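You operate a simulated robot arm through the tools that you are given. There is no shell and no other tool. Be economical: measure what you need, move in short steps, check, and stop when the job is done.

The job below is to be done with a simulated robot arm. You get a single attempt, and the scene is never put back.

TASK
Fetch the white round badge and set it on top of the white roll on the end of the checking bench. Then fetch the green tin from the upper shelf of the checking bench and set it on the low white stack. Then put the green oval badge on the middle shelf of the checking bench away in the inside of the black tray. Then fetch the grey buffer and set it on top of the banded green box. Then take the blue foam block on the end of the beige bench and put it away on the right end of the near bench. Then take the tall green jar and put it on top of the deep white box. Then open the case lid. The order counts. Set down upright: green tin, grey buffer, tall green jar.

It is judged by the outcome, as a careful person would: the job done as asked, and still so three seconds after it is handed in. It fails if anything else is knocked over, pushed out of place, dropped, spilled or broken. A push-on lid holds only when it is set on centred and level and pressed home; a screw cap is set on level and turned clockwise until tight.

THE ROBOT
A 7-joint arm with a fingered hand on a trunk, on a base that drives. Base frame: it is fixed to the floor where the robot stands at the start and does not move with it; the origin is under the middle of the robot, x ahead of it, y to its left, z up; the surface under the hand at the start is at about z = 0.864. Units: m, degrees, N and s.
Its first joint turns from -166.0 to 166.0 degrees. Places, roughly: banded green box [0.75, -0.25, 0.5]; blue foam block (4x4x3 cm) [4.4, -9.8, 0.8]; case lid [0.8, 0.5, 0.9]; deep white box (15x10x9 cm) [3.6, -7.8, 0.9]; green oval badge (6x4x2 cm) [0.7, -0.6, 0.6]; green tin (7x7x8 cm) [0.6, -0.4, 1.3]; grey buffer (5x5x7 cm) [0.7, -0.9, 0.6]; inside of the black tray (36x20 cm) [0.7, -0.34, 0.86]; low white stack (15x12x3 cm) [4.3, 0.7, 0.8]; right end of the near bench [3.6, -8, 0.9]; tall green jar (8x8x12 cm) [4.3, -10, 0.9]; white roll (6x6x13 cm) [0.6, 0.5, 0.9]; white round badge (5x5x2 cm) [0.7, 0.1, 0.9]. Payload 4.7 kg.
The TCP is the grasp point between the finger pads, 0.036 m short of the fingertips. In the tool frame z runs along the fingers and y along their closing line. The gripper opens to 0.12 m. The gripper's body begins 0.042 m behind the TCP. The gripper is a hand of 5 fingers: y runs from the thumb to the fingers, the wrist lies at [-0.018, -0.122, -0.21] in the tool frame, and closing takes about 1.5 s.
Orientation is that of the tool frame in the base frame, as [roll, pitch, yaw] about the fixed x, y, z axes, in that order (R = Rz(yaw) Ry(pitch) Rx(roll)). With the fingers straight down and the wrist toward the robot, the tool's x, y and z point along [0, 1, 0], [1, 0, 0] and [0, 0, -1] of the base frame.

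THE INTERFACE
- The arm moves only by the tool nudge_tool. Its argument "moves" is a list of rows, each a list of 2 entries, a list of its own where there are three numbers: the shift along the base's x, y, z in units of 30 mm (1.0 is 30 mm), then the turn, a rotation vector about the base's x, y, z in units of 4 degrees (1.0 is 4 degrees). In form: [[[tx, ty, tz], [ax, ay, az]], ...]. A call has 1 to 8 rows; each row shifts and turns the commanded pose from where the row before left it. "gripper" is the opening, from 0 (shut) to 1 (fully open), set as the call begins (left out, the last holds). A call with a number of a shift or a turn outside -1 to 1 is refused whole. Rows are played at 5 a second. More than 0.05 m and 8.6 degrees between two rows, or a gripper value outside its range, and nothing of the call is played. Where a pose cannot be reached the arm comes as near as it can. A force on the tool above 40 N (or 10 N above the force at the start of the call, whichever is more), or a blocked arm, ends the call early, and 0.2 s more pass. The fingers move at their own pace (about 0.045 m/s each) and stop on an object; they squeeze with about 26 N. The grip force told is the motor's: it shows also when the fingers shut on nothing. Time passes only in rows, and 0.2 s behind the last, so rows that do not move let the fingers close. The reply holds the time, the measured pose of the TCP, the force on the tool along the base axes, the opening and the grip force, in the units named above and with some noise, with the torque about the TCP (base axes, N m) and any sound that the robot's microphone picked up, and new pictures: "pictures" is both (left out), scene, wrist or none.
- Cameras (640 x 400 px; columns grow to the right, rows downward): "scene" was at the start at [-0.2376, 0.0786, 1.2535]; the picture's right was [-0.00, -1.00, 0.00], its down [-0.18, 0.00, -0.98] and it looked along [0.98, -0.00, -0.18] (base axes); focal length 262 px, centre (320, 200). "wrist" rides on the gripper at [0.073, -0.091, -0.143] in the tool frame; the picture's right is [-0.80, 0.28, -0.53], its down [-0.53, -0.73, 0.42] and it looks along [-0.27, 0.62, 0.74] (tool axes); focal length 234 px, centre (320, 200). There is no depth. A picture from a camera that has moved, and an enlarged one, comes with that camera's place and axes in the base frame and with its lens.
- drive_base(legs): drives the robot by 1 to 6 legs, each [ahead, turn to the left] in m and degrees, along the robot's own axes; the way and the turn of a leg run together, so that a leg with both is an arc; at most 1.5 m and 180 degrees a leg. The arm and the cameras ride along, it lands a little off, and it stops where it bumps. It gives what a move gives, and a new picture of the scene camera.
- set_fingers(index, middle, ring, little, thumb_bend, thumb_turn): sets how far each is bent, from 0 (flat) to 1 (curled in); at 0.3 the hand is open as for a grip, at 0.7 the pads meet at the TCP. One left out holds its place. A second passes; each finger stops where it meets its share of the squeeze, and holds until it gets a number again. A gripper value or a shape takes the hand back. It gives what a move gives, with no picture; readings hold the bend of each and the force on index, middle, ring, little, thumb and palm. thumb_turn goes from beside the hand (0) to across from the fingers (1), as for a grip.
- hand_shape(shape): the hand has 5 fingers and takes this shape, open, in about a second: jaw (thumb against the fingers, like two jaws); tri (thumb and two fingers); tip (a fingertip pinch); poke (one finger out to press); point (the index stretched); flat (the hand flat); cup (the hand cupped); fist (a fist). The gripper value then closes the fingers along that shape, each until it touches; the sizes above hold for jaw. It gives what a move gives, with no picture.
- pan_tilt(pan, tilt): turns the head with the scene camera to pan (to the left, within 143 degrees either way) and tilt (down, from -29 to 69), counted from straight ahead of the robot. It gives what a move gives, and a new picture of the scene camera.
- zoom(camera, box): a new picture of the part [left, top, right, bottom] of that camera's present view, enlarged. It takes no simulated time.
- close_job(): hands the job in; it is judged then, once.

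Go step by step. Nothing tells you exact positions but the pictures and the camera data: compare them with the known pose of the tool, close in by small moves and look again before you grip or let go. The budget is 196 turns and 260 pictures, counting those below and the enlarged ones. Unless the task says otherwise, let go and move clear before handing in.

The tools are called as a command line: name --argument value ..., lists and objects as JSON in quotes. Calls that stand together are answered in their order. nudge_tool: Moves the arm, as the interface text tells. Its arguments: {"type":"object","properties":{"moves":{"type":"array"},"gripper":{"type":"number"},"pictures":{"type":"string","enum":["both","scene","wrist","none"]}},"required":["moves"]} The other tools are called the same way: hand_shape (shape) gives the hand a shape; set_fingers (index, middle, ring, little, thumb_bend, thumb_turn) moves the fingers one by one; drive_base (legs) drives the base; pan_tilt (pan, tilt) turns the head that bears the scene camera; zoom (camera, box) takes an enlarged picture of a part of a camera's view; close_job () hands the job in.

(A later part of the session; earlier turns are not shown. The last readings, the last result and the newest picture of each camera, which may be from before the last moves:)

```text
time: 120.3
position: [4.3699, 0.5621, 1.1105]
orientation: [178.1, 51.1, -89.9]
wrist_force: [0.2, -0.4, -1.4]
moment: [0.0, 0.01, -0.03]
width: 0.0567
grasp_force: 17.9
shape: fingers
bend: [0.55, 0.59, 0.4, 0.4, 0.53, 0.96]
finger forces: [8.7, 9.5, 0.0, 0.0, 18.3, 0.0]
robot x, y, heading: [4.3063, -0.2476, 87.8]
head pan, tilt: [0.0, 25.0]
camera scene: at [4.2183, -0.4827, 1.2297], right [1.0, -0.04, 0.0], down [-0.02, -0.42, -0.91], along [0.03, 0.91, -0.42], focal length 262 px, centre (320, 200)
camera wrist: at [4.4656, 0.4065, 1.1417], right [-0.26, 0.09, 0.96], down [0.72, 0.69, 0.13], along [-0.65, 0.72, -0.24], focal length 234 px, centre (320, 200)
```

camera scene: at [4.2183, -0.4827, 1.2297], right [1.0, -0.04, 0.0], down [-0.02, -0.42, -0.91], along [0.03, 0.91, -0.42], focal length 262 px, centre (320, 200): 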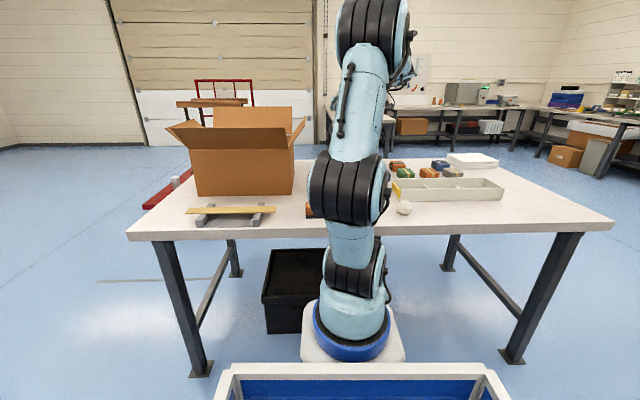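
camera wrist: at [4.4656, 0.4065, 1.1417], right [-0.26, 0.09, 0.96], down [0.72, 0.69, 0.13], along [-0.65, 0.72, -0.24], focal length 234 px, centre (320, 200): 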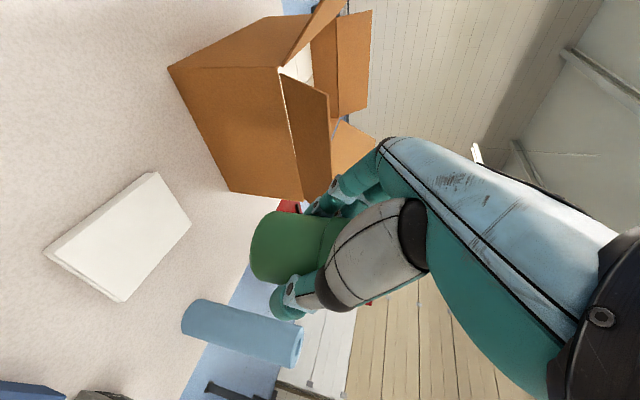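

Stack centre solved at about [4.366, 0.642, 0.82]. I move over it and descend to just above.

nudge_tool --moves '[[[0, 1, -1], [0, 0, 0]], [[0, 1, -1], [0, 0, 0]], [[-0.1, 0.25, -1], [0, 0, 0]], [[0, 0, -1], [0, 0, 0]], [[0, 0, -1], [0, 0, 0]], [[0, 0, -1], [0, 0, 0]], [[0, 0, 0], [0, 0, 0]]]' --pictures "both"

zoom --camera "wrist" --box '[120, 180, 400, 360]'

```text
time: 121.9
position: [4.3674, 0.6303, 0.9308]
orientation: [177.9, 51.2, -90.1]
wrist_force: [0.3, 0.0, -1.9]
moment: [-0.02, 0.02, 0.0]
width: 0.0567
grasp_force: 18.2
shape: fingers
bend: [0.55, 0.59, 0.4, 0.4, 0.53, 0.96]
finger forces: [8.8, 9.7, 0.0, 0.1, 18.3, 0.1]
robot x, y, heading: [4.3064, -0.2474, 87.6]
head pan, tilt: [0.0, 25.0]
camera scene: at [4.2184, -0.4825, 1.2298], right [1.0, -0.04, 0.0], down [-0.02, -0.42, -0.91], along [0.03, 0.91, -0.42], focal length 262 px, centre (320, 200)
camera wrist: at [4.4631, 0.4749, 0.9624], right [-0.26, 0.09, 0.96], down [0.72, 0.68, 0.13], along [-0.65, 0.72, -0.24], focal length 234 px, centre (320, 200)
```

scene: 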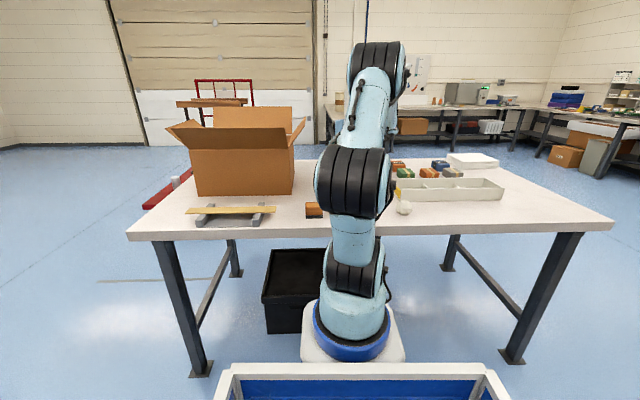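
wrist: 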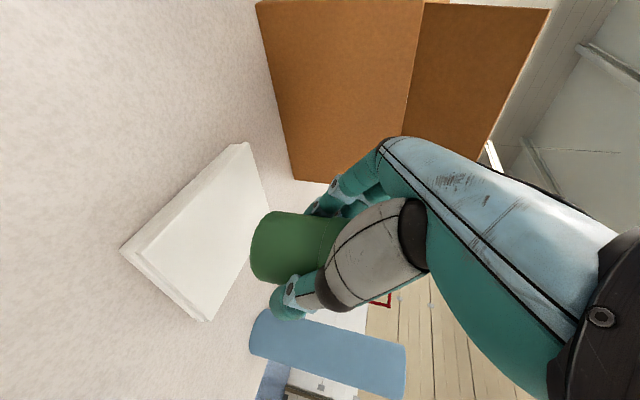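

```text
2.22 times, centred on (260, 270) of wrist
camera zoom: at [4.4631, 0.4749, 0.9624], right [-0.26, 0.09, 0.96], down [0.72, 0.68, 0.13], along [-0.65, 0.72, -0.24], focal length 520 px, centre (453, 44)
```

zoom: 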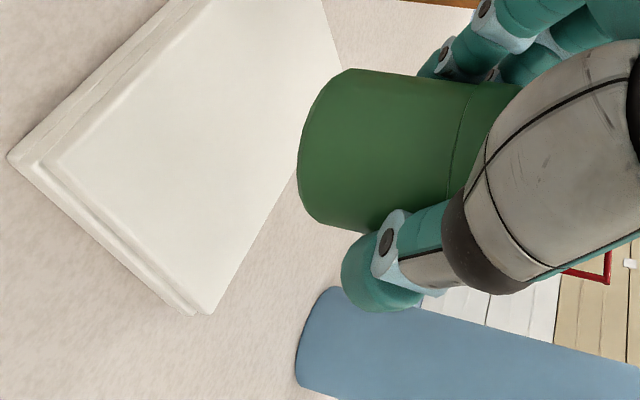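

nudge_tool --moves '[[[-0.1, 0.25, -1], [0, 0, 0]], [[0, 0, -0.3], [0, 0, 0]], [[0, 0, 0], [0, 0, 0]]]' --pictures "none"

zoom --camera "wrist" --box '[120, 180, 400, 360]'

```text
time: 122.7
position: [4.3636, 0.6371, 0.8919]
orientation: [177.9, 51.1, -90.0]
wrist_force: [0.6, -1.0, -1.2]
moment: [-0.01, 0.02, 0.03]
width: 0.0568
grasp_force: 18.2
shape: fingers
bend: [0.55, 0.59, 0.4, 0.4, 0.53, 0.96]
finger forces: [8.9, 9.5, 0.1, 0.0, 18.3, 0.0]
robot x, y, heading: [4.3096, -0.2483, 87.8]
head pan, tilt: [0.0, 25.0]
```

```text
2.22 times, centred on (260, 270) of wrist
camera zoom: at [4.4606, 0.4822, 0.9226], right [-0.26, 0.09, 0.96], down [0.72, 0.69, 0.13], along [-0.65, 0.72, -0.24], focal length 520 px, centre (453, 44)
```

zoom: 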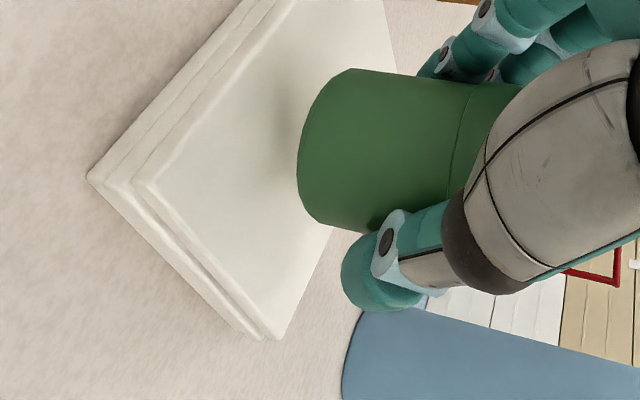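

nudge_tool --moves '[[[0, 0, -0.2], [0, 0, 0]], [[0, 0, -0.2], [0, 0, 0]], [[0, 0, 0], [0, 0, 0]]]' --pictures "none"

zoom --camera "wrist" --box '[120, 180, 400, 360]'

```text
time: 123.5
position: [4.3635, 0.6371, 0.8778]
orientation: [177.9, 51.1, -90.1]
wrist_force: [-0.3, -0.3, -1.2]
moment: [0.01, -0.01, 0.0]
width: 0.0569
grasp_force: 18.1
shape: fingers
bend: [0.55, 0.59, 0.4, 0.4, 0.53, 0.96]
finger forces: [8.8, 9.6, 0.0, 0.1, 18.4, 0.1]
robot x, y, heading: [4.3083, -0.2513, 87.9]
head pan, tilt: [0.0, 25.0]
```

```text
2.22 times, centred on (260, 270) of wrist
camera zoom: at [4.4604, 0.4821, 0.9106], right [-0.26, 0.09, 0.96], down [0.72, 0.69, 0.13], along [-0.65, 0.72, -0.24], focal length 520 px, centre (453, 44)
```

zoom: 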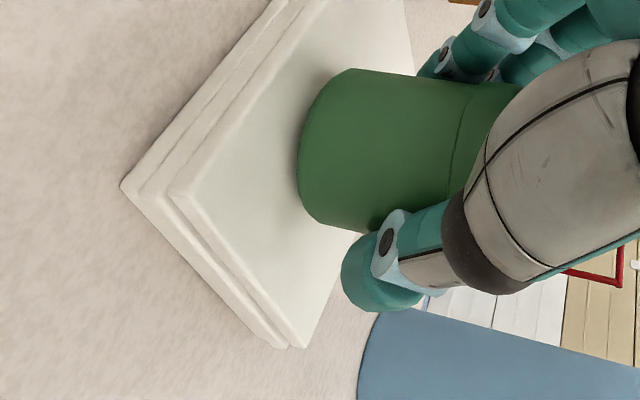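

nudge_tool --moves '[[[0, 0, -0.15], [0, 0, 0]], [[0, 0, 0], [0, 0, 0]], [[0, 0, -0.15], [0, 0, 0]], [[0, 0, 0], [0, 0, 0]]]' --pictures "none"

zoom --camera "wrist" --box '[120, 180, 400, 360]'

```text
time: 124.5
position: [4.3633, 0.637, 0.8704]
orientation: [177.9, 51.2, -90.0]
wrist_force: [-1.7, 1.9, 10.0]
moment: [0.07, 0.01, -0.02]
width: 0.0566
grasp_force: 20.2
shape: fingers
bend: [0.55, 0.59, 0.4, 0.4, 0.53, 0.97]
finger forces: [9.0, 12.0, 0.0, 0.0, 18.0, 0.0]
robot x, y, heading: [4.3107, -0.2459, 87.8]
head pan, tilt: [0.0, 25.0]
```

```text
2.22 times, centred on (260, 270) of wrist
camera zoom: at [4.4602, 0.4819, 0.9028], right [-0.26, 0.09, 0.96], down [0.72, 0.68, 0.13], along [-0.65, 0.72, -0.24], focal length 520 px, centre (453, 44)
```

zoom: 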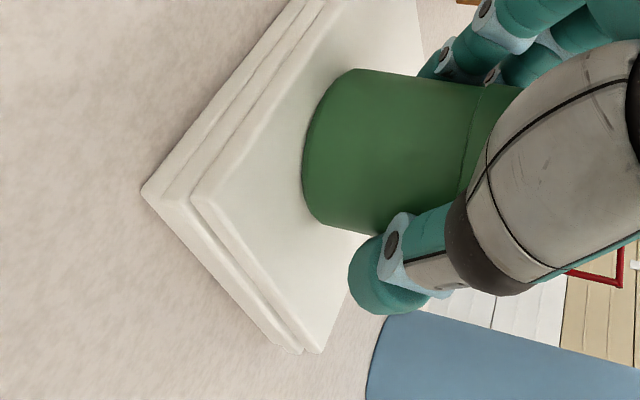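

The tin is down on the stack. I ease off slightly and open evenly.

nudge_tool --moves '[[[0, 0, 0.05], [0, 0, 0]], [[0, 0, 0], [0, 0, 0]]]' --pictures "none"

set_fingers --index 0.47 --middle 0.47 --thumb_bend 0.46

set_fingers --index 0.3 --middle 0.3 --ring 0.3 --little 0.3 --thumb_bend 0.3

zoom --camera "wrist" --box '[120, 180, 400, 360]'

```text
time: 125.1
position: [4.3637, 0.6384, 0.8707]
orientation: [177.9, 51.1, -90.0]
wrist_force: [-1.8, 1.8, 8.5]
moment: [0.09, 0.01, 0.0]
width: 0.0568
grasp_force: 19.5
shape: fingers
bend: [0.55, 0.59, 0.4, 0.4, 0.53, 0.97]
finger forces: [9.2, 12.0, 0.0, 0.0, 17.9, 0.0]
robot x, y, heading: [4.3094, -0.2462, 87.6]
head pan, tilt: [0.0, 25.0]
```

```text
time: 126.1
position: [4.3631, 0.6377, 0.8711]
orientation: [177.9, 51.1, -90.1]
wrist_force: [-0.2, -0.3, 0.4]
moment: [-0.01, 0.0, -0.01]
width: 0.0733
grasp_force: 0.0
shape: fingers
bend: [0.47, 0.47, 0.4, 0.4, 0.46, 0.97]
finger forces: [0.0, 0.0, 0.0, 0.1, 0.0, 0.1]
robot x, y, heading: [4.3093, -0.2476, 87.9]
head pan, tilt: [0.0, 25.0]
```

```text
time: 127.1
position: [4.364, 0.6371, 0.8708]
orientation: [178.0, 51.1, -90.0]
wrist_force: [-0.1, 0.1, 0.8]
moment: [0.04, 0.02, -0.01]
width: 0.1219
grasp_force: 0.0
shape: fingers
bend: [0.3, 0.3, 0.3, 0.3, 0.3, 0.97]
finger forces: [0.0, 0.1, 0.0, 0.0, 0.1, 0.1]
robot x, y, heading: [4.3074, -0.2466, 88.0]
head pan, tilt: [0.0, 25.0]
```

```text
2.22 times, centred on (260, 270) of wrist
camera zoom: at [4.4604, 0.482, 0.9029], right [-0.26, 0.09, 0.96], down [0.72, 0.69, 0.13], along [-0.65, 0.72, -0.24], focal length 520 px, centre (453, 44)
```

zoom: 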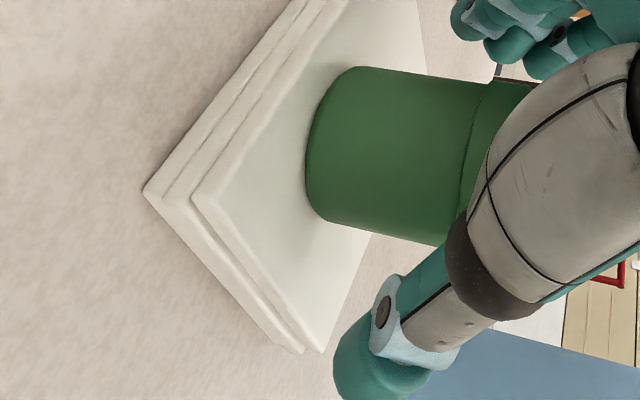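

The tin stands free and upright. I withdraw back and up along the fingers.

nudge_tool --moves '[[[0, -0.8, 0.64], [0, 0, 0]], [[0, -0.8, 0.64], [0, 0, 0]], [[0, -0.8, 0.64], [0, 0, 0]], [[0, -0.8, 0.64], [0, 0, 0]], [[0, -0.8, 0.8], [0, 0, 0]], [[0, 0, 1], [0, 0, 0]], [[0, 0, 1], [0, 0, 0]], [[0, 0, 1], [0, 0, 0]]]' --pictures "wrist"

```text
time: 128.9
position: [4.363, 0.5176, 1.0603]
orientation: [177.7, 51.0, -90.2]
wrist_force: [0.3, -0.3, -0.6]
moment: [0.03, -0.01, 0.02]
width: 0.1219
grasp_force: 0.2
shape: fingers
bend: [0.3, 0.3, 0.3, 0.3, 0.3, 0.98]
finger forces: [0.1, 0.0, 0.0, 0.0, 0.1, 0.0]
robot x, y, heading: [4.3083, -0.2456, 88.1]
head pan, tilt: [0.0, 25.0]
camera wrist: at [4.4603, 0.3628, 1.0939], right [-0.26, 0.09, 0.96], down [0.72, 0.69, 0.13], along [-0.65, 0.72, -0.24], focal length 234 px, centre (320, 200)
```

wrist: 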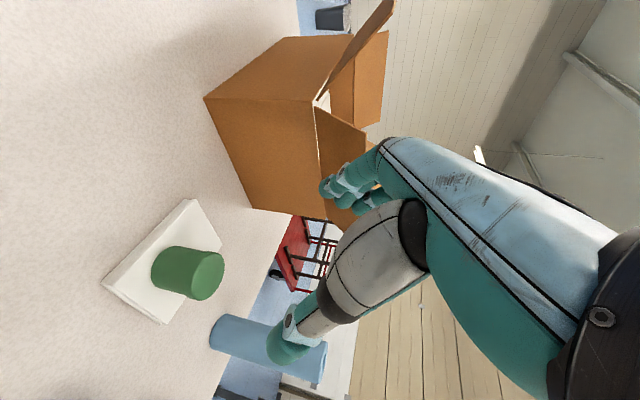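

The green tin rests on the white stack. Next I drive back around to the checking bench for the middle shelf.

drive_base --legs '[[-1.45, 0], [0, 92], [1.5, 0], [1.5, 0], [1.5, 0], [0.3, 0]]'

```text
time: 162.8
position: [-1.2934, -1.8172, 1.061]
orientation: [177.9, 50.9, 3.9]
wrist_force: [-0.8, 1.2, -0.2]
moment: [0.0, 0.0, -0.01]
width: 0.1219
grasp_force: 0.0
shape: fingers
bend: [0.3, 0.3, 0.3, 0.3, 0.3, 0.98]
finger forces: [0.1, 0.0, 0.0, 0.0, 0.1, 0.0]
robot x, y, heading: [-0.5257, -1.82, -178.4]
head pan, tilt: [0.0, 25.0]
camera scene: at [-0.287, -1.8936, 1.2298], right [-0.03, 1.0, 0.0], down [0.42, 0.01, -0.91], along [-0.91, -0.03, -0.42], focal length 262 px, centre (320, 200)
```

scene: 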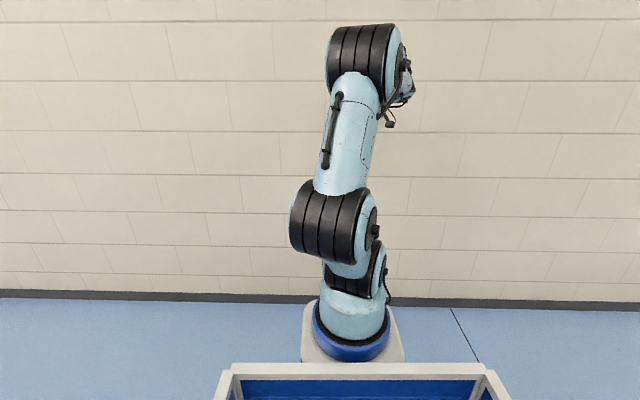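

drive_base --legs '[[0, -91.6], [1.17, 0], [0, -90]]'

zoom --camera "scene" --box '[160, 120, 480, 330]'

```text
time: 176.5
position: [0.2506, -0.6855, 1.061]
orientation: [178.1, 51.1, -178.3]
wrist_force: [-0.7, -0.7, 0.4]
moment: [0.01, -0.01, -0.02]
width: 0.1222
grasp_force: 0.0
shape: fingers
bend: [0.3, 0.3, 0.3, 0.3, 0.3, 0.98]
finger forces: [0.0, 0.1, 0.0, 0.1, 0.0, 0.1]
robot x, y, heading: [-0.5183, -0.6519, -0.4]
head pan, tilt: [0.0, 25.0]
camera scene: at [-0.7535, -0.5707, 1.2298], right [-0.01, -1.0, 0.0], down [-0.42, 0.0, -0.91], along [0.91, -0.01, -0.42], focal length 262 px, centre (320, 200)
```

scene: 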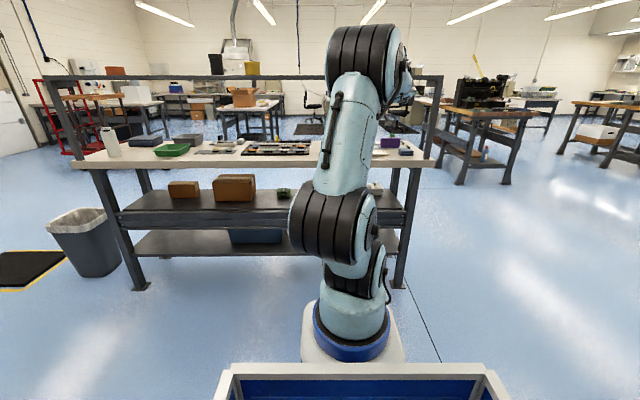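

```text
1.90 times, centred on (320, 225) of scene
camera zoom: at [-0.7535, -0.5707, 1.2298], right [-0.01, -1.0, 0.0], down [-0.42, 0.0, -0.91], along [0.91, -0.01, -0.42], focal length 499 px, centre (320, 152)
```

zoom: 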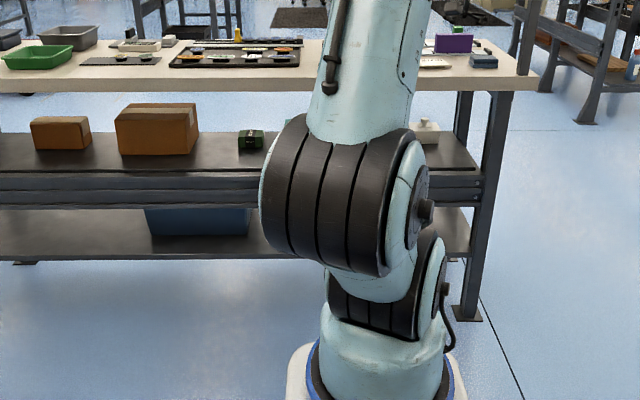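

The arm hides the oval badge; from the first picture it lies at about [0.645, −0.613, 0.58], shelf front edge x ≈ 0.56. I lower the hand in front of the bench, leaning it flatter, to look with the wrist camera.

nudge_tool --moves '[[[0, 0, -1], [0, -1, 0]], [[0, 0, -1], [0, -1, 0]], [[0, 0, -1], [0, -1, 0]], [[0, 0, -1], [0, -0.5, 0]], [[0, 0.5, -1], [0, 0, 0]], [[0, 0.5, -1], [0, 0, 0]], [[0, 0.5, -1], [0, 0, 0]], [[0, 0.5, -1], [0, 0, 0]]]' --pictures "none"

nudge_tool --moves '[[[0, 0.4, -1], [0, 0, 0]], [[0, 0, -1], [0, 0, 0]], [[0, 0, -1], [0, 0, 0]], [[0, 0, -1], [0, 0, 0]]]' --pictures "both"

```text
time: 178.3
position: [0.2372, -0.5958, 0.9197]
orientation: [178.9, 64.3, -177.7]
wrist_force: [0.3, 0.0, -0.3]
moment: [0.03, -0.01, 0.01]
width: 0.1222
grasp_force: 0.1
shape: fingers
bend: [0.3, 0.3, 0.3, 0.3, 0.3, 0.98]
finger forces: [0.0, 0.0, 0.1, 0.0, 0.0, 0.0]
out of reach, approached as far as the arm can: row 4, 5, 6, 7, 8
robot x, y, heading: [-0.5155, -0.6534, -0.7]
head pan, tilt: [0.0, 25.0]
```

```text
time: 179.3
position: [0.2048, -0.558, 0.8994]
orientation: [179.2, 64.3, -177.5]
wrist_force: [0.2, 0.1, 0.5]
moment: [0.04, -0.01, -0.02]
width: 0.1218
grasp_force: 0.0
shape: fingers
bend: [0.3, 0.3, 0.3, 0.3, 0.3, 0.98]
finger forces: [0.0, 0.0, 0.0, 0.1, 0.0, 0.0]
out of reach, approached as far as the arm can: row 1, 2, 3, 4
robot x, y, heading: [-0.52, -0.6486, -0.3]
head pan, tilt: [0.0, 25.0]
camera scene: at [-0.7535, -0.5707, 1.2298], right [-0.01, -1.0, 0.0], down [-0.42, 0.0, -0.91], along [0.91, -0.01, -0.42], focal length 262 px, centre (320, 200)
camera wrist: at [0.0484, -0.6597, 0.8963], right [-0.14, 0.27, 0.95], down [0.65, -0.7, 0.29], along [0.74, 0.66, -0.08], focal length 234 px, centre (320, 200)
```

scene: 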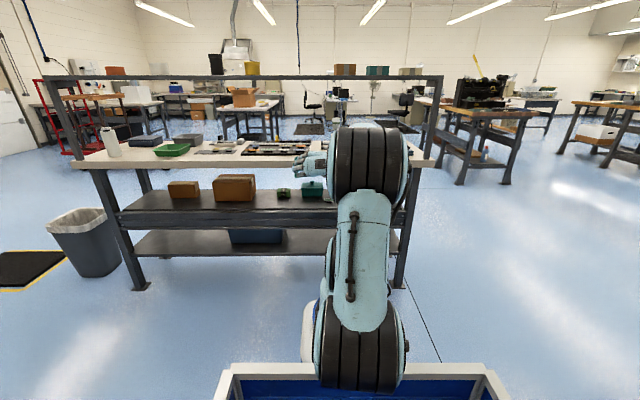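
wrist: 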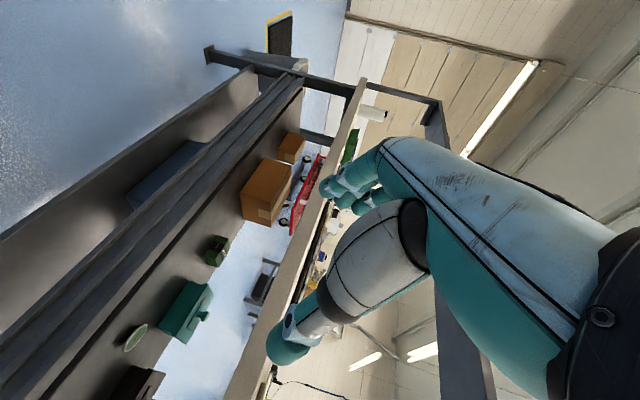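

At this short distance the arm can't get lower. I try farther out (in front of the bench still), where the forearm lies flatter.

nudge_tool --moves '[[[1, -0.5, 0], [0, 0, 0]], [[1, -0.5, 0], [0, 0, 0]], [[1, -0.5, 0], [0, 0, 0]], [[1, -0.5, 0], [0, 0, 0]], [[1, -0.5, 0], [0, 0, 0]], [[0.8, 0, -0.5], [0, 0, 0]], [[0, 0, -1], [0, 0, 0]], [[0, 0, -1], [0, 0, 0]]]' --pictures "none"

nudge_tool --moves '[[[0, 0, -1], [0, 0, 0]], [[0, 0, -1], [0, 0, 0]], [[0, 0, -1], [0, 0, 0]], [[0, 0, -1], [0, 0, 0]], [[0, 0, -1], [0, 0, 0]]]' --pictures "both"

```text
time: 181.1
position: [0.387, -0.619, 0.9171]
orientation: [179.1, 63.8, -177.5]
wrist_force: [-0.3, 0.6, 0.9]
moment: [-0.02, 0.01, -0.01]
width: 0.1221
grasp_force: 0.0
shape: fingers
bend: [0.3, 0.3, 0.3, 0.3, 0.3, 0.98]
finger forces: [0.0, 0.0, 0.1, 0.1, 0.0, 0.0]
out of reach, approached as far as the arm can: row 1, 2, 3, 5, 6, 7, 8
robot x, y, heading: [-0.5161, -0.6505, -0.6]
head pan, tilt: [0.0, 25.0]
```

```text
time: 182.3
position: [0.4323, -0.6075, 0.8987]
orientation: [179.0, 63.8, -177.5]
wrist_force: [0.0, 0.0, 1.0]
moment: [-0.02, 0.08, -0.01]
width: 0.122
grasp_force: 0.1
shape: fingers
bend: [0.3, 0.3, 0.3, 0.3, 0.3, 0.98]
finger forces: [0.0, 0.0, 0.1, 0.1, 0.0, 0.0]
out of reach, approached as far as the arm can: row 1, 2, 3, 4, 5
robot x, y, heading: [-0.518, -0.6482, -0.7]
head pan, tilt: [0.0, 25.0]
camera scene: at [-0.7536, -0.5707, 1.2298], right [-0.01, -1.0, 0.0], down [-0.42, 0.0, -0.91], along [0.91, -0.01, -0.42], focal length 262 px, centre (320, 200)
camera wrist: at [0.2789, -0.7087, 0.8983], right [-0.13, 0.27, 0.96], down [0.66, -0.7, 0.28], along [0.74, 0.67, -0.08], focal length 234 px, centre (320, 200)
```

scene: 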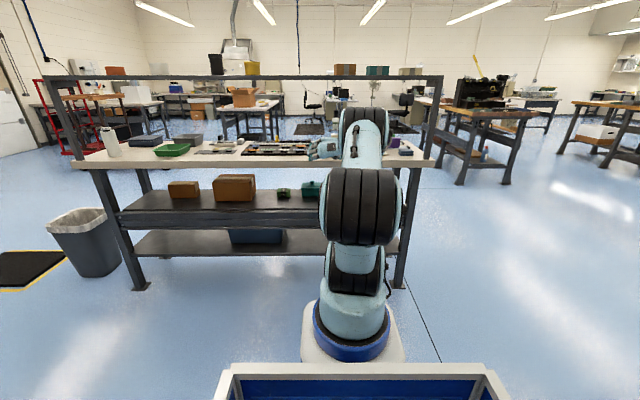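
wrist: 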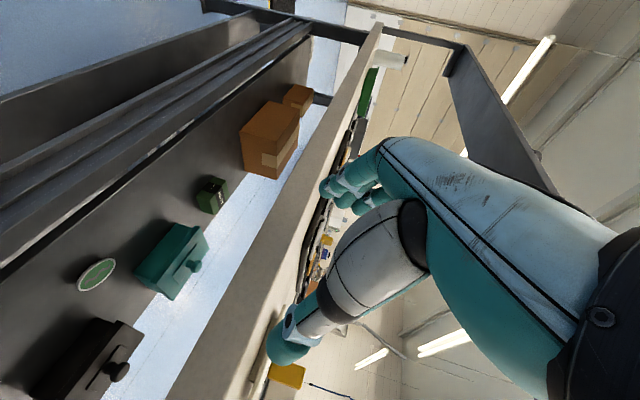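

The flat lean limits the arm at z 0.9. I test a steeper lean (about 48°) in front of the bench to see whether it gets down to shelf height.

nudge_tool --moves '[[[-1, 0, 0], [0, 1, 0]], [[0, 0, 0], [0, 1, 0]], [[0, 0, 0], [0, 1, 0]], [[0, 0, 0], [0, 1, 0]], [[0, 0, -1], [0, 0, 0]], [[0, 0, -1], [0, 0, 0]], [[0, 0, -1], [0, 0, 0]], [[0, 0, -1], [0, 0, 0]]]' --pictures "none"

nudge_tool --moves '[[[0, 0, -1], [0, 0, 0]], [[0, 0, -1], [0, 0, 0]], [[0, 0, -1], [0, 0, 0]], [[0, 0, -1], [0, 0, 0]], [[0, 0, -1], [0, 0, 0]]]' --pictures "scene"

```text
time: 184.1
position: [0.4044, -0.6069, 0.78]
orientation: [177.8, 49.2, -178.4]
wrist_force: [-0.3, -0.1, -0.4]
moment: [0.0, -0.01, -0.03]
width: 0.1222
grasp_force: 0.0
shape: fingers
bend: [0.3, 0.3, 0.3, 0.3, 0.3, 0.98]
finger forces: [0.0, 0.0, 0.0, 0.0, 0.0, 0.0]
robot x, y, heading: [-0.5128, -0.6507, -0.7]
head pan, tilt: [0.0, 25.0]
```

```text
time: 185.3
position: [0.4494, -0.6033, 0.6826]
orientation: [177.8, 47.9, -178.5]
wrist_force: [-0.3, -0.2, 0.5]
moment: [0.01, 0.06, 0.02]
width: 0.1221
grasp_force: 0.1
shape: fingers
bend: [0.3, 0.3, 0.3, 0.3, 0.3, 0.98]
finger forces: [0.1, 0.0, 0.1, 0.1, 0.1, 0.0]
out of reach, approached as far as the arm can: row 2, 3, 4, 5
robot x, y, heading: [-0.5143, -0.65, -0.8]
head pan, tilt: [0.0, 25.0]
camera scene: at [-0.7537, -0.5707, 1.2297], right [-0.01, -1.0, 0.0], down [-0.42, 0.0, -0.91], along [0.91, -0.01, -0.42], focal length 262 px, centre (320, 200)
```

scene: 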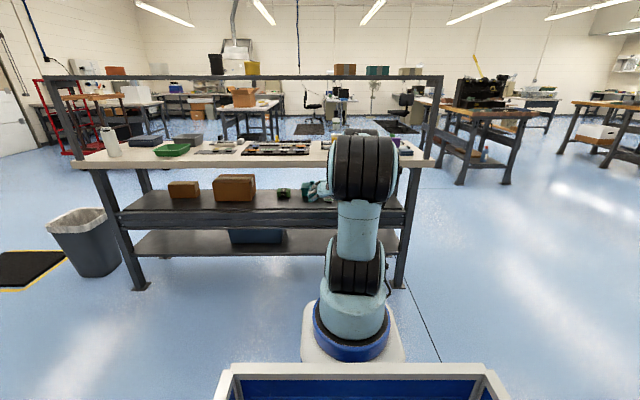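

Here the wrist limit stops me at z ≈ 0.70. I turn the whole hand 45° to the right so the wrist lies straight behind the grasp, and test again.

nudge_tool --moves '[[[-0.8, 0, 1], [0, 0, -1]], [[-0.8, 0, 1], [0, 0, -1]], [[0, 0, 0], [0, 0, -1]], [[0, 0, 0], [0, 0, -1]], [[0, 0, 0], [0, 0, -1]], [[0, 0, 0], [0, 0, -1]], [[0, 0, 0], [0, 0, -1]], [[0, 0, 0], [0, 0, -1]]]' --pictures "none"

nudge_tool --moves '[[[0, 0, 0], [0, 0, -1]], [[0, 0, 0], [0, 0, -1]], [[0, 0, 0], [0, 0, -1]], [[0, 0, -1], [0, 0, 0]], [[0, 0, -1], [0, 0, 0]], [[0, 0, -1], [0, 0, 0]], [[0, 0, -1], [0, 0, 0]], [[0, 0, -1], [0, 0, 0]]]' --pictures "both"

```text
time: 187.1
position: [0.4056, -0.6062, 0.7567]
orientation: [178.2, 48.5, 149.8]
wrist_force: [0.4, 0.3, -0.3]
moment: [0.02, 0.05, -0.03]
width: 0.1221
grasp_force: 0.0
shape: fingers
bend: [0.3, 0.3, 0.3, 0.3, 0.3, 0.98]
finger forces: [0.1, 0.0, 0.0, 0.0, 0.0, 0.0]
out of reach, approached as far as the arm can: row 7, 8
robot x, y, heading: [-0.5171, -0.6525, -0.8]
head pan, tilt: [0.0, 25.0]
```

```text
time: 188.9
position: [0.4671, -0.6361, 0.7226]
orientation: [180.0, 46.8, 139.8]
wrist_force: [0.8, -0.2, 0.3]
moment: [0.01, 0.01, 0.01]
width: 0.1222
grasp_force: 0.1
shape: fingers
bend: [0.3, 0.3, 0.3, 0.3, 0.3, 0.98]
finger forces: [0.0, 0.0, 0.1, 0.0, 0.0, 0.0]
out of reach, approached as far as the arm can: row 1, 2, 3, 4, 5, 6, 7, 8
robot x, y, heading: [-0.519, -0.649, -0.5]
head pan, tilt: [0.0, 25.0]
camera scene: at [-0.7536, -0.5707, 1.2298], right [-0.01, -1.0, 0.0], down [-0.42, 0.0, -0.91], along [0.91, -0.01, -0.42], focal length 262 px, centre (320, 200)
camera wrist: at [0.2915, -0.6071, 0.7683], right [0.31, 0.1, 0.95], down [0.04, -0.99, 0.1], along [0.95, 0.01, -0.31], focal length 234 px, centre (320, 200)
```

scene: 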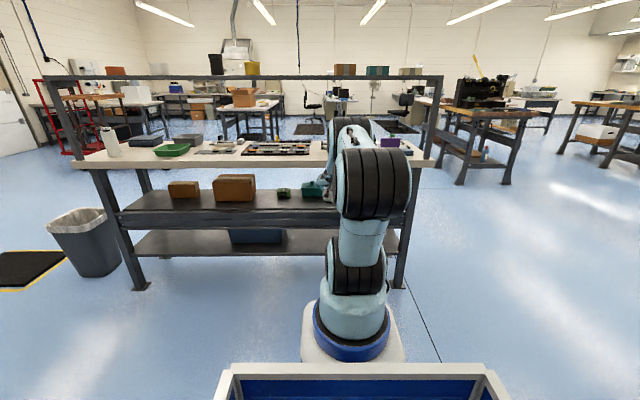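
wrist: 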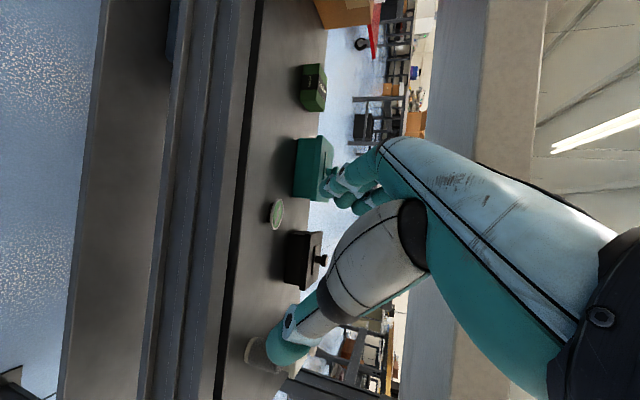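

That is worse, so I turn back and test reaching further out instead, with a slightly steeper lean; first I back the base 0.12 m.

nudge_tool --moves '[[[-0.5, 0, 0.7], [0, 0, 1]], [[-0.5, 0, 0.7], [0, 0, 1]], [[0, 0, 0], [0, 0, 1]], [[0, 0, 0], [0, 0, 1]], [[0, 0, 0], [0, 0, 1]], [[0, 0, 0], [0, 0, 1]], [[0, 0, 0], [0, 0, 1]], [[0, 0, 0], [0, 0, 1]]]' --pictures "none"

drive_base --legs '[[-0.12, 0]]'

nudge_tool --moves '[[[0.5, 0, 0], [0, 0, 1]], [[0.5, 0, 0], [0, 0, 1]], [[0.5, 0, -1], [0, 0.5, 0]], [[0.8, 0, -1], [0, 0.5, 0]], [[0.5, 0, -1], [0, 0, 0]], [[0.5, 0, -1], [0, 0, 0]], [[0, 0, -1], [0, 0, 0]], [[0, 0, -1], [0, 0, 0]]]' --pictures "both"

```text
time: 190.7
position: [0.4395, -0.6358, 0.7683]
orientation: [177.9, 49.1, 169.6]
wrist_force: [0.4, 0.4, 0.5]
moment: [0.0, 0.0, 0.0]
width: 0.1224
grasp_force: 0.0
shape: fingers
bend: [0.3, 0.3, 0.3, 0.3, 0.3, 0.98]
finger forces: [0.1, 0.0, 0.0, 0.1, 0.1, 0.0]
out of reach, approached as far as the arm can: row 1
robot x, y, heading: [-0.5167, -0.6496, -0.7]
head pan, tilt: [0.0, 25.0]
```

```text
time: 191.9
position: [0.3193, -0.635, 0.7697]
orientation: [177.7, 49.1, 169.5]
wrist_force: [-0.1, 0.4, -0.2]
moment: [-0.02, 0.01, -0.01]
width: 0.1221
grasp_force: 0.0
shape: fingers
bend: [0.3, 0.3, 0.3, 0.3, 0.3, 0.98]
finger forces: [0.0, 0.0, 0.0, 0.0, 0.1, 0.1]
robot x, y, heading: [-0.6358, -0.6555, -0.4]
head pan, tilt: [0.0, 25.0]
camera scene: at [-0.8744, -0.5694, 1.2298], right [-0.01, -1.0, 0.0], down [-0.42, 0.0, -0.91], along [0.91, -0.01, -0.42], focal length 262 px, centre (320, 200)
```

scene: 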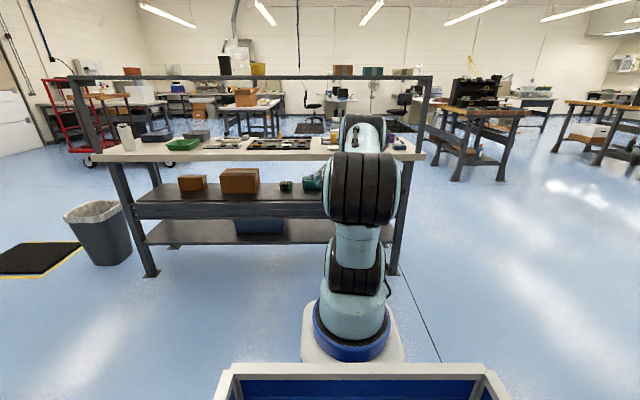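

```text
time: 193.7
position: [0.4192, -0.6364, 0.5898]
orientation: [178.0, 45.1, 177.6]
wrist_force: [0.4, 0.0, 1.6]
moment: [0.01, 0.08, 0.03]
width: 0.1219
grasp_force: 0.0
shape: fingers
bend: [0.3, 0.3, 0.3, 0.3, 0.3, 0.98]
finger forces: [0.0, 0.0, 0.0, 0.1, 0.0, 0.0]
robot x, y, heading: [-0.6328, -0.6503, -0.7]
head pan, tilt: [0.0, 25.0]
camera scene: at [-0.8746, -0.5694, 1.2297], right [-0.01, -1.0, 0.0], down [-0.42, 0.0, -0.91], along [0.91, -0.01, -0.42], focal length 262 px, centre (320, 200)
camera wrist: at [0.2648, -0.7273, 0.6388], right [0.2, 0.25, 0.95], down [0.66, -0.75, 0.06], along [0.72, 0.62, -0.32], focal length 234 px, centre (320, 200)
```

scene: 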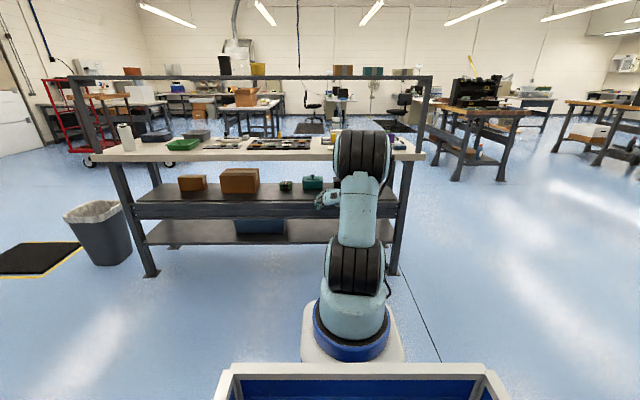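
wrist: 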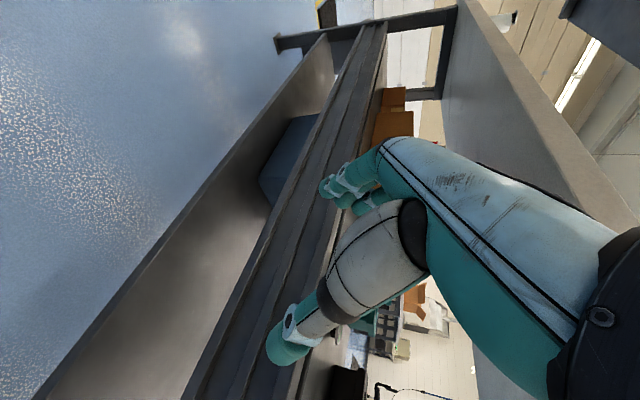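

Now it reaches shelf height, 1.05 m out. I test leaning flatter to 55° here, which clears the worktop edge better.

nudge_tool --moves '[[[0, 0, 0.5], [0, -1, 0.3]], [[0.3, 0, 0], [0, -1, 0.3]], [[0.3, 0, 0], [0, -0.5, 0]], [[0, 0, 0], [0, 0, 0]]]' --pictures "wrist"

```text
time: 194.7
position: [0.4471, -0.6367, 0.6074]
orientation: [177.9, 54.6, 179.9]
wrist_force: [0.1, 0.8, -0.9]
moment: [0.01, -0.03, -0.03]
width: 0.1221
grasp_force: 0.1
shape: fingers
bend: [0.3, 0.3, 0.3, 0.3, 0.3, 0.98]
finger forces: [0.1, 0.0, 0.1, 0.0, 0.0, 0.0]
out of reach, approached as far as the arm can: row 2, 3
robot x, y, heading: [-0.6359, -0.6487, -0.7]
head pan, tilt: [0.0, 25.0]
camera wrist: at [0.2912, -0.7341, 0.6302], right [0.03, 0.26, 0.97], down [0.68, -0.72, 0.17], along [0.74, 0.65, -0.2], focal length 234 px, centre (320, 200)
```

wrist: 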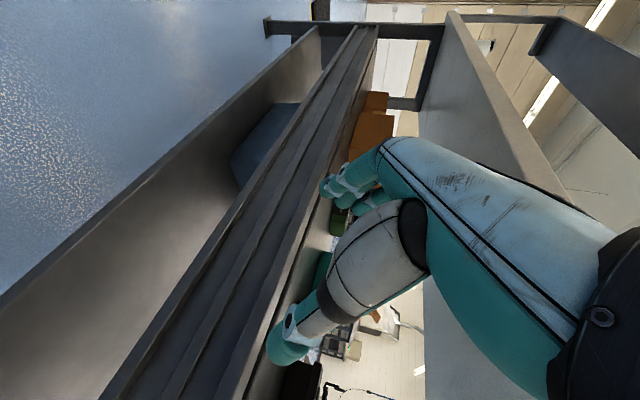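

This posture works. I set an index–thumb pinch and approach by driving the base so the arm keeps this shape.

set_fingers --index 0.4 --middle 0.98 --ring 0.98 --little 0.98 --thumb_bend 0.4

nudge_tool --moves '[[[0, 0, 0.4], [0, 0, 0]]]' --pictures "none"

drive_base --legs '[[0.1, 0]]'

zoom --camera "wrist" --box '[120, 100, 440, 400]'

```text
time: 195.7
position: [0.4472, -0.6356, 0.6071]
orientation: [177.7, 54.6, 179.8]
wrist_force: [-0.6, 0.5, 0.2]
moment: [0.03, 0.0, 0.02]
width: 0.0936
grasp_force: 0.0
shape: fingers
bend: [0.4, 0.98, 0.98, 0.98, 0.4, 0.98]
finger forces: [0.0, 0.0, 0.1, 0.1, 0.1, 0.0]
robot x, y, heading: [-0.6391, -0.6511, -0.4]
head pan, tilt: [0.0, 25.0]
```

```text
time: 196.1
position: [0.4466, -0.6365, 0.6193]
orientation: [177.7, 55.0, 179.8]
wrist_force: [-0.8, -0.1, 0.4]
moment: [-0.01, -0.02, -0.02]
width: 0.0937
grasp_force: 0.0
shape: fingers
bend: [0.4, 0.98, 0.98, 0.98, 0.4, 0.98]
finger forces: [0.0, 0.0, 0.0, 0.0, 0.0, 0.0]
robot x, y, heading: [-0.6345, -0.6502, -0.9]
head pan, tilt: [0.0, 25.0]
```

```text
time: 197.2
position: [0.5465, -0.6355, 0.6187]
orientation: [177.8, 55.1, 179.9]
wrist_force: [0.3, 0.7, -0.2]
moment: [0.01, 0.0, 0.0]
width: 0.0937
grasp_force: 0.1
shape: fingers
bend: [0.4, 0.98, 0.98, 0.98, 0.4, 0.98]
finger forces: [0.0, 0.1, 0.0, 0.0, 0.0, 0.0]
robot x, y, heading: [-0.5359, -0.6519, -0.6]
head pan, tilt: [0.0, 25.0]
camera scene: at [-0.7744, -0.5705, 1.2298], right [-0.01, -1.0, 0.0], down [-0.42, 0.0, -0.91], along [0.91, -0.01, -0.42], focal length 262 px, centre (320, 200)
```

scene: 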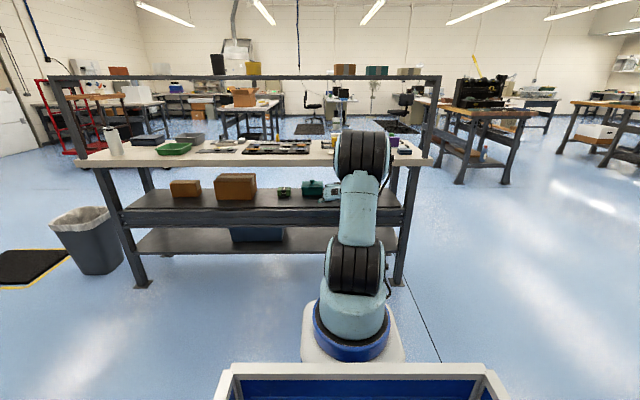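

```text
1.33 times, centred on (280, 250) of wrist
camera zoom: at [0.391, -0.7347, 0.6409], right [0.02, 0.26, 0.97], down [0.68, -0.72, 0.18], along [0.74, 0.65, -0.19], focal length 312 px, centre (373, 133)
```

zoom: 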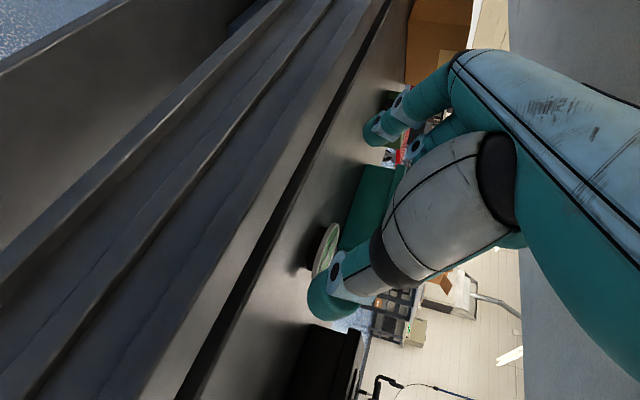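

zoom --camera "wrist" --box '[220, 200, 380, 360]'

zoom --camera "scene" --box '[260, 140, 420, 240]'

```text
2.50 times, centred on (300, 280) of wrist
camera zoom: at [0.391, -0.7347, 0.6409], right [0.02, 0.26, 0.97], down [0.68, -0.72, 0.18], along [0.74, 0.65, -0.19], focal length 585 px, centre (370, 0)
```

zoom: 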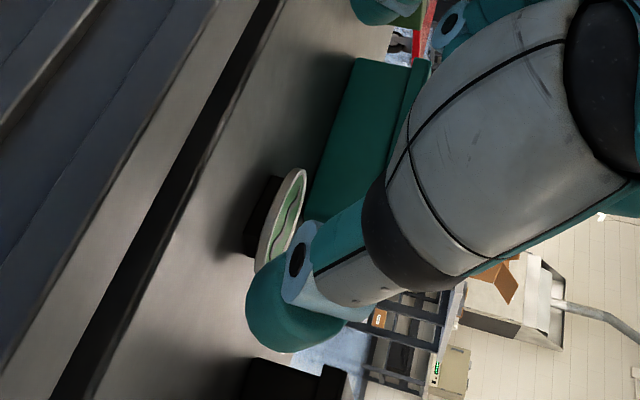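

```text
4.00 times, centred on (340, 190) of scene
camera zoom: at [-0.7744, -0.5705, 1.2298], right [-0.01, -1.0, 0.0], down [-0.42, 0.0, -0.91], along [0.91, -0.01, -0.42], focal length 1048 px, centre (240, 240)
```

zoom: 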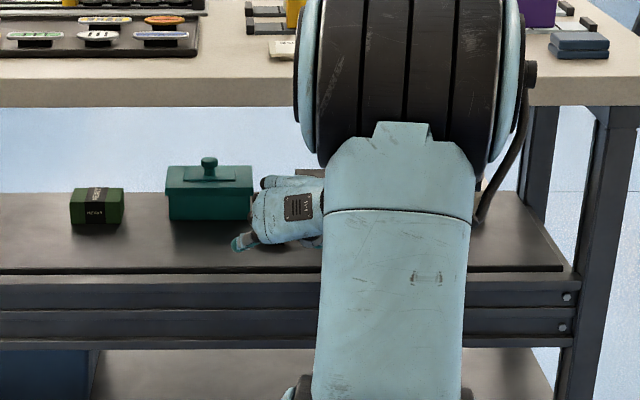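

nudge_tool --moves '[[[0, -0.2, -0.4], [0, 0, 0]], [[0, 0, 0], [0, 0, 0]]]' --pictures "none"

drive_base --legs '[[0.06, 0]]'

zoom --camera "wrist" --box '[220, 200, 380, 360]'

```text
time: 197.8
position: [0.5459, -0.643, 0.6081]
orientation: [178.0, 54.6, 179.9]
wrist_force: [0.5, -0.4, -0.6]
moment: [0.04, 0.01, -0.04]
width: 0.0938
grasp_force: 0.0
shape: fingers
bend: [0.4, 0.98, 0.98, 0.98, 0.4, 0.98]
finger forces: [0.1, 0.0, 0.0, 0.0, 0.1, 0.1]
robot x, y, heading: [-0.5379, -0.653, -0.6]
head pan, tilt: [0.0, 25.0]
```

```text
time: 198.8
position: [0.606, -0.6438, 0.6099]
orientation: [177.9, 54.6, 179.8]
wrist_force: [-0.4, -0.2, 0.2]
moment: [-0.01, 0.01, 0.02]
width: 0.0932
grasp_force: 0.1
shape: fingers
bend: [0.4, 0.98, 0.98, 0.98, 0.4, 0.98]
finger forces: [0.0, 0.0, 0.0, 0.0, 0.0, 0.0]
robot x, y, heading: [-0.4743, -0.652, -0.6]
head pan, tilt: [0.0, 25.0]
camera scene: at [-0.7144, -0.5711, 1.2298], right [-0.01, -1.0, 0.0], down [-0.42, 0.0, -0.91], along [0.91, -0.01, -0.42], focal length 262 px, centre (320, 200)
```

scene: 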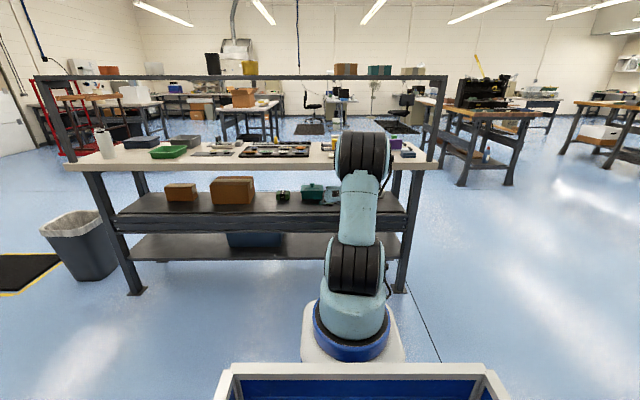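

```text
2.50 times, centred on (300, 280) of wrist
camera zoom: at [0.4504, -0.7411, 0.6312], right [0.03, 0.26, 0.97], down [0.68, -0.72, 0.17], along [0.74, 0.65, -0.2], focal length 585 px, centre (370, 0)
```

zoom: 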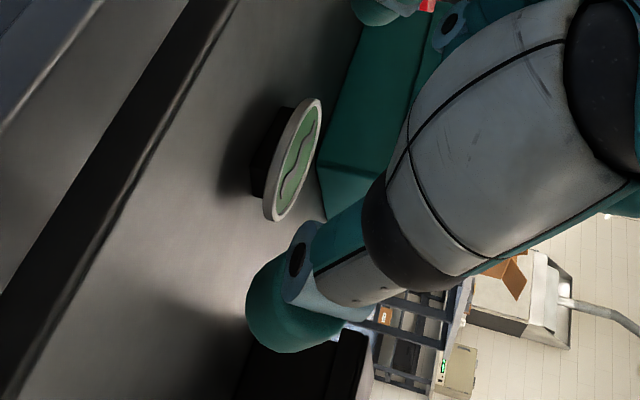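

Triangulating the two views gives the badge at about [0.69, −0.635], head z ≈ 0.555 — deeper and lower than assumed. I drive 5 cm more and lower a little.

drive_base --legs '[[0.05, 0]]'

nudge_tool --moves '[[[0, 0.15, -0.4], [0, 0, 0]], [[0, 0, -0.3], [0, 0, 0]], [[0, 0, 0], [0, 0, 0]]]' --pictures "none"

zoom --camera "wrist" --box '[220, 200, 380, 360]'

zoom --camera "scene" --box '[260, 140, 420, 240]'

```text
time: 199.8
position: [0.6566, -0.6433, 0.6084]
orientation: [178.1, 54.6, -179.8]
wrist_force: [0.3, 0.8, -0.4]
moment: [0.01, 0.02, 0.0]
width: 0.0937
grasp_force: 0.0
shape: fingers
bend: [0.4, 0.98, 0.98, 0.98, 0.4, 0.98]
finger forces: [0.0, 0.0, 0.0, 0.0, 0.1, 0.0]
robot x, y, heading: [-0.4243, -0.6547, -0.7]
head pan, tilt: [0.0, 25.0]
camera scene: at [-0.6638, -0.5717, 1.2298], right [-0.01, -1.0, 0.0], down [-0.42, 0.0, -0.91], along [0.91, -0.01, -0.42], focal length 262 px, centre (320, 200)
```

scene: 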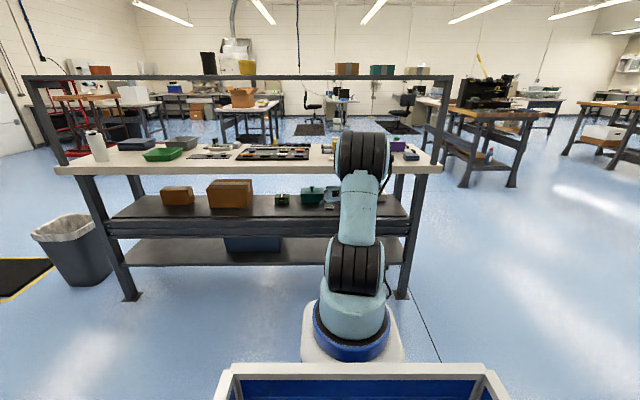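

```text
time: 200.6
position: [0.6612, -0.6378, 0.5944]
orientation: [178.0, 53.8, 179.9]
wrist_force: [0.0, 0.0, 0.2]
moment: [-0.01, 0.01, -0.04]
width: 0.0937
grasp_force: 0.0
shape: fingers
bend: [0.4, 0.98, 0.98, 0.98, 0.4, 0.98]
finger forces: [0.0, 0.0, 0.1, 0.1, 0.1, 0.1]
out of reach, approached as far as the arm can: row 2
robot x, y, heading: [-0.4269, -0.6535, -0.3]
head pan, tilt: [0.0, 25.0]
```

```text
2.50 times, centred on (300, 280) of wrist
camera zoom: at [0.5053, -0.7353, 0.6193], right [0.04, 0.26, 0.96], down [0.68, -0.72, 0.16], along [0.73, 0.65, -0.21], focal length 585 px, centre (370, 0)
```

zoom: 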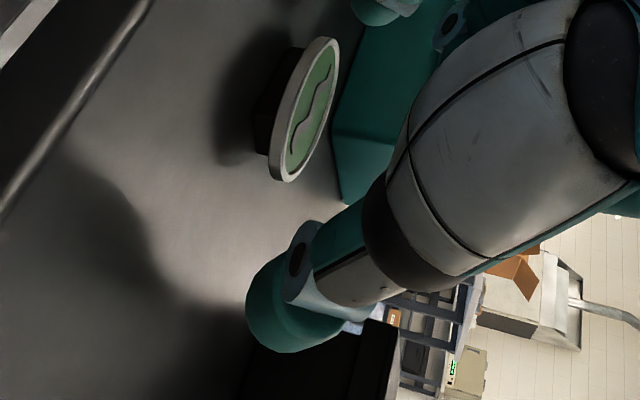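

```text
4.00 times, centred on (340, 190) of scene
camera zoom: at [-0.6638, -0.5717, 1.2298], right [-0.01, -1.0, 0.0], down [-0.42, 0.0, -0.91], along [0.91, -0.01, -0.42], focal length 1048 px, centre (240, 240)
```

zoom: 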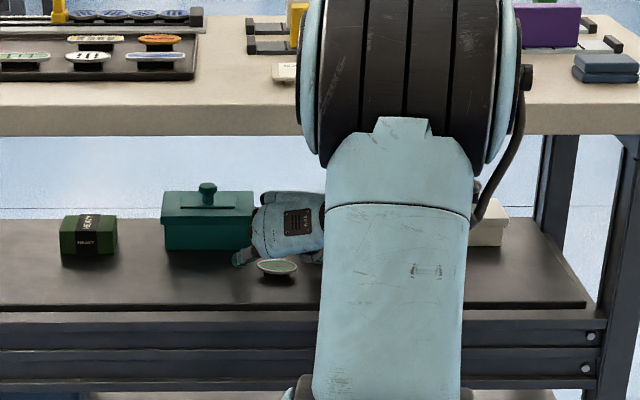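

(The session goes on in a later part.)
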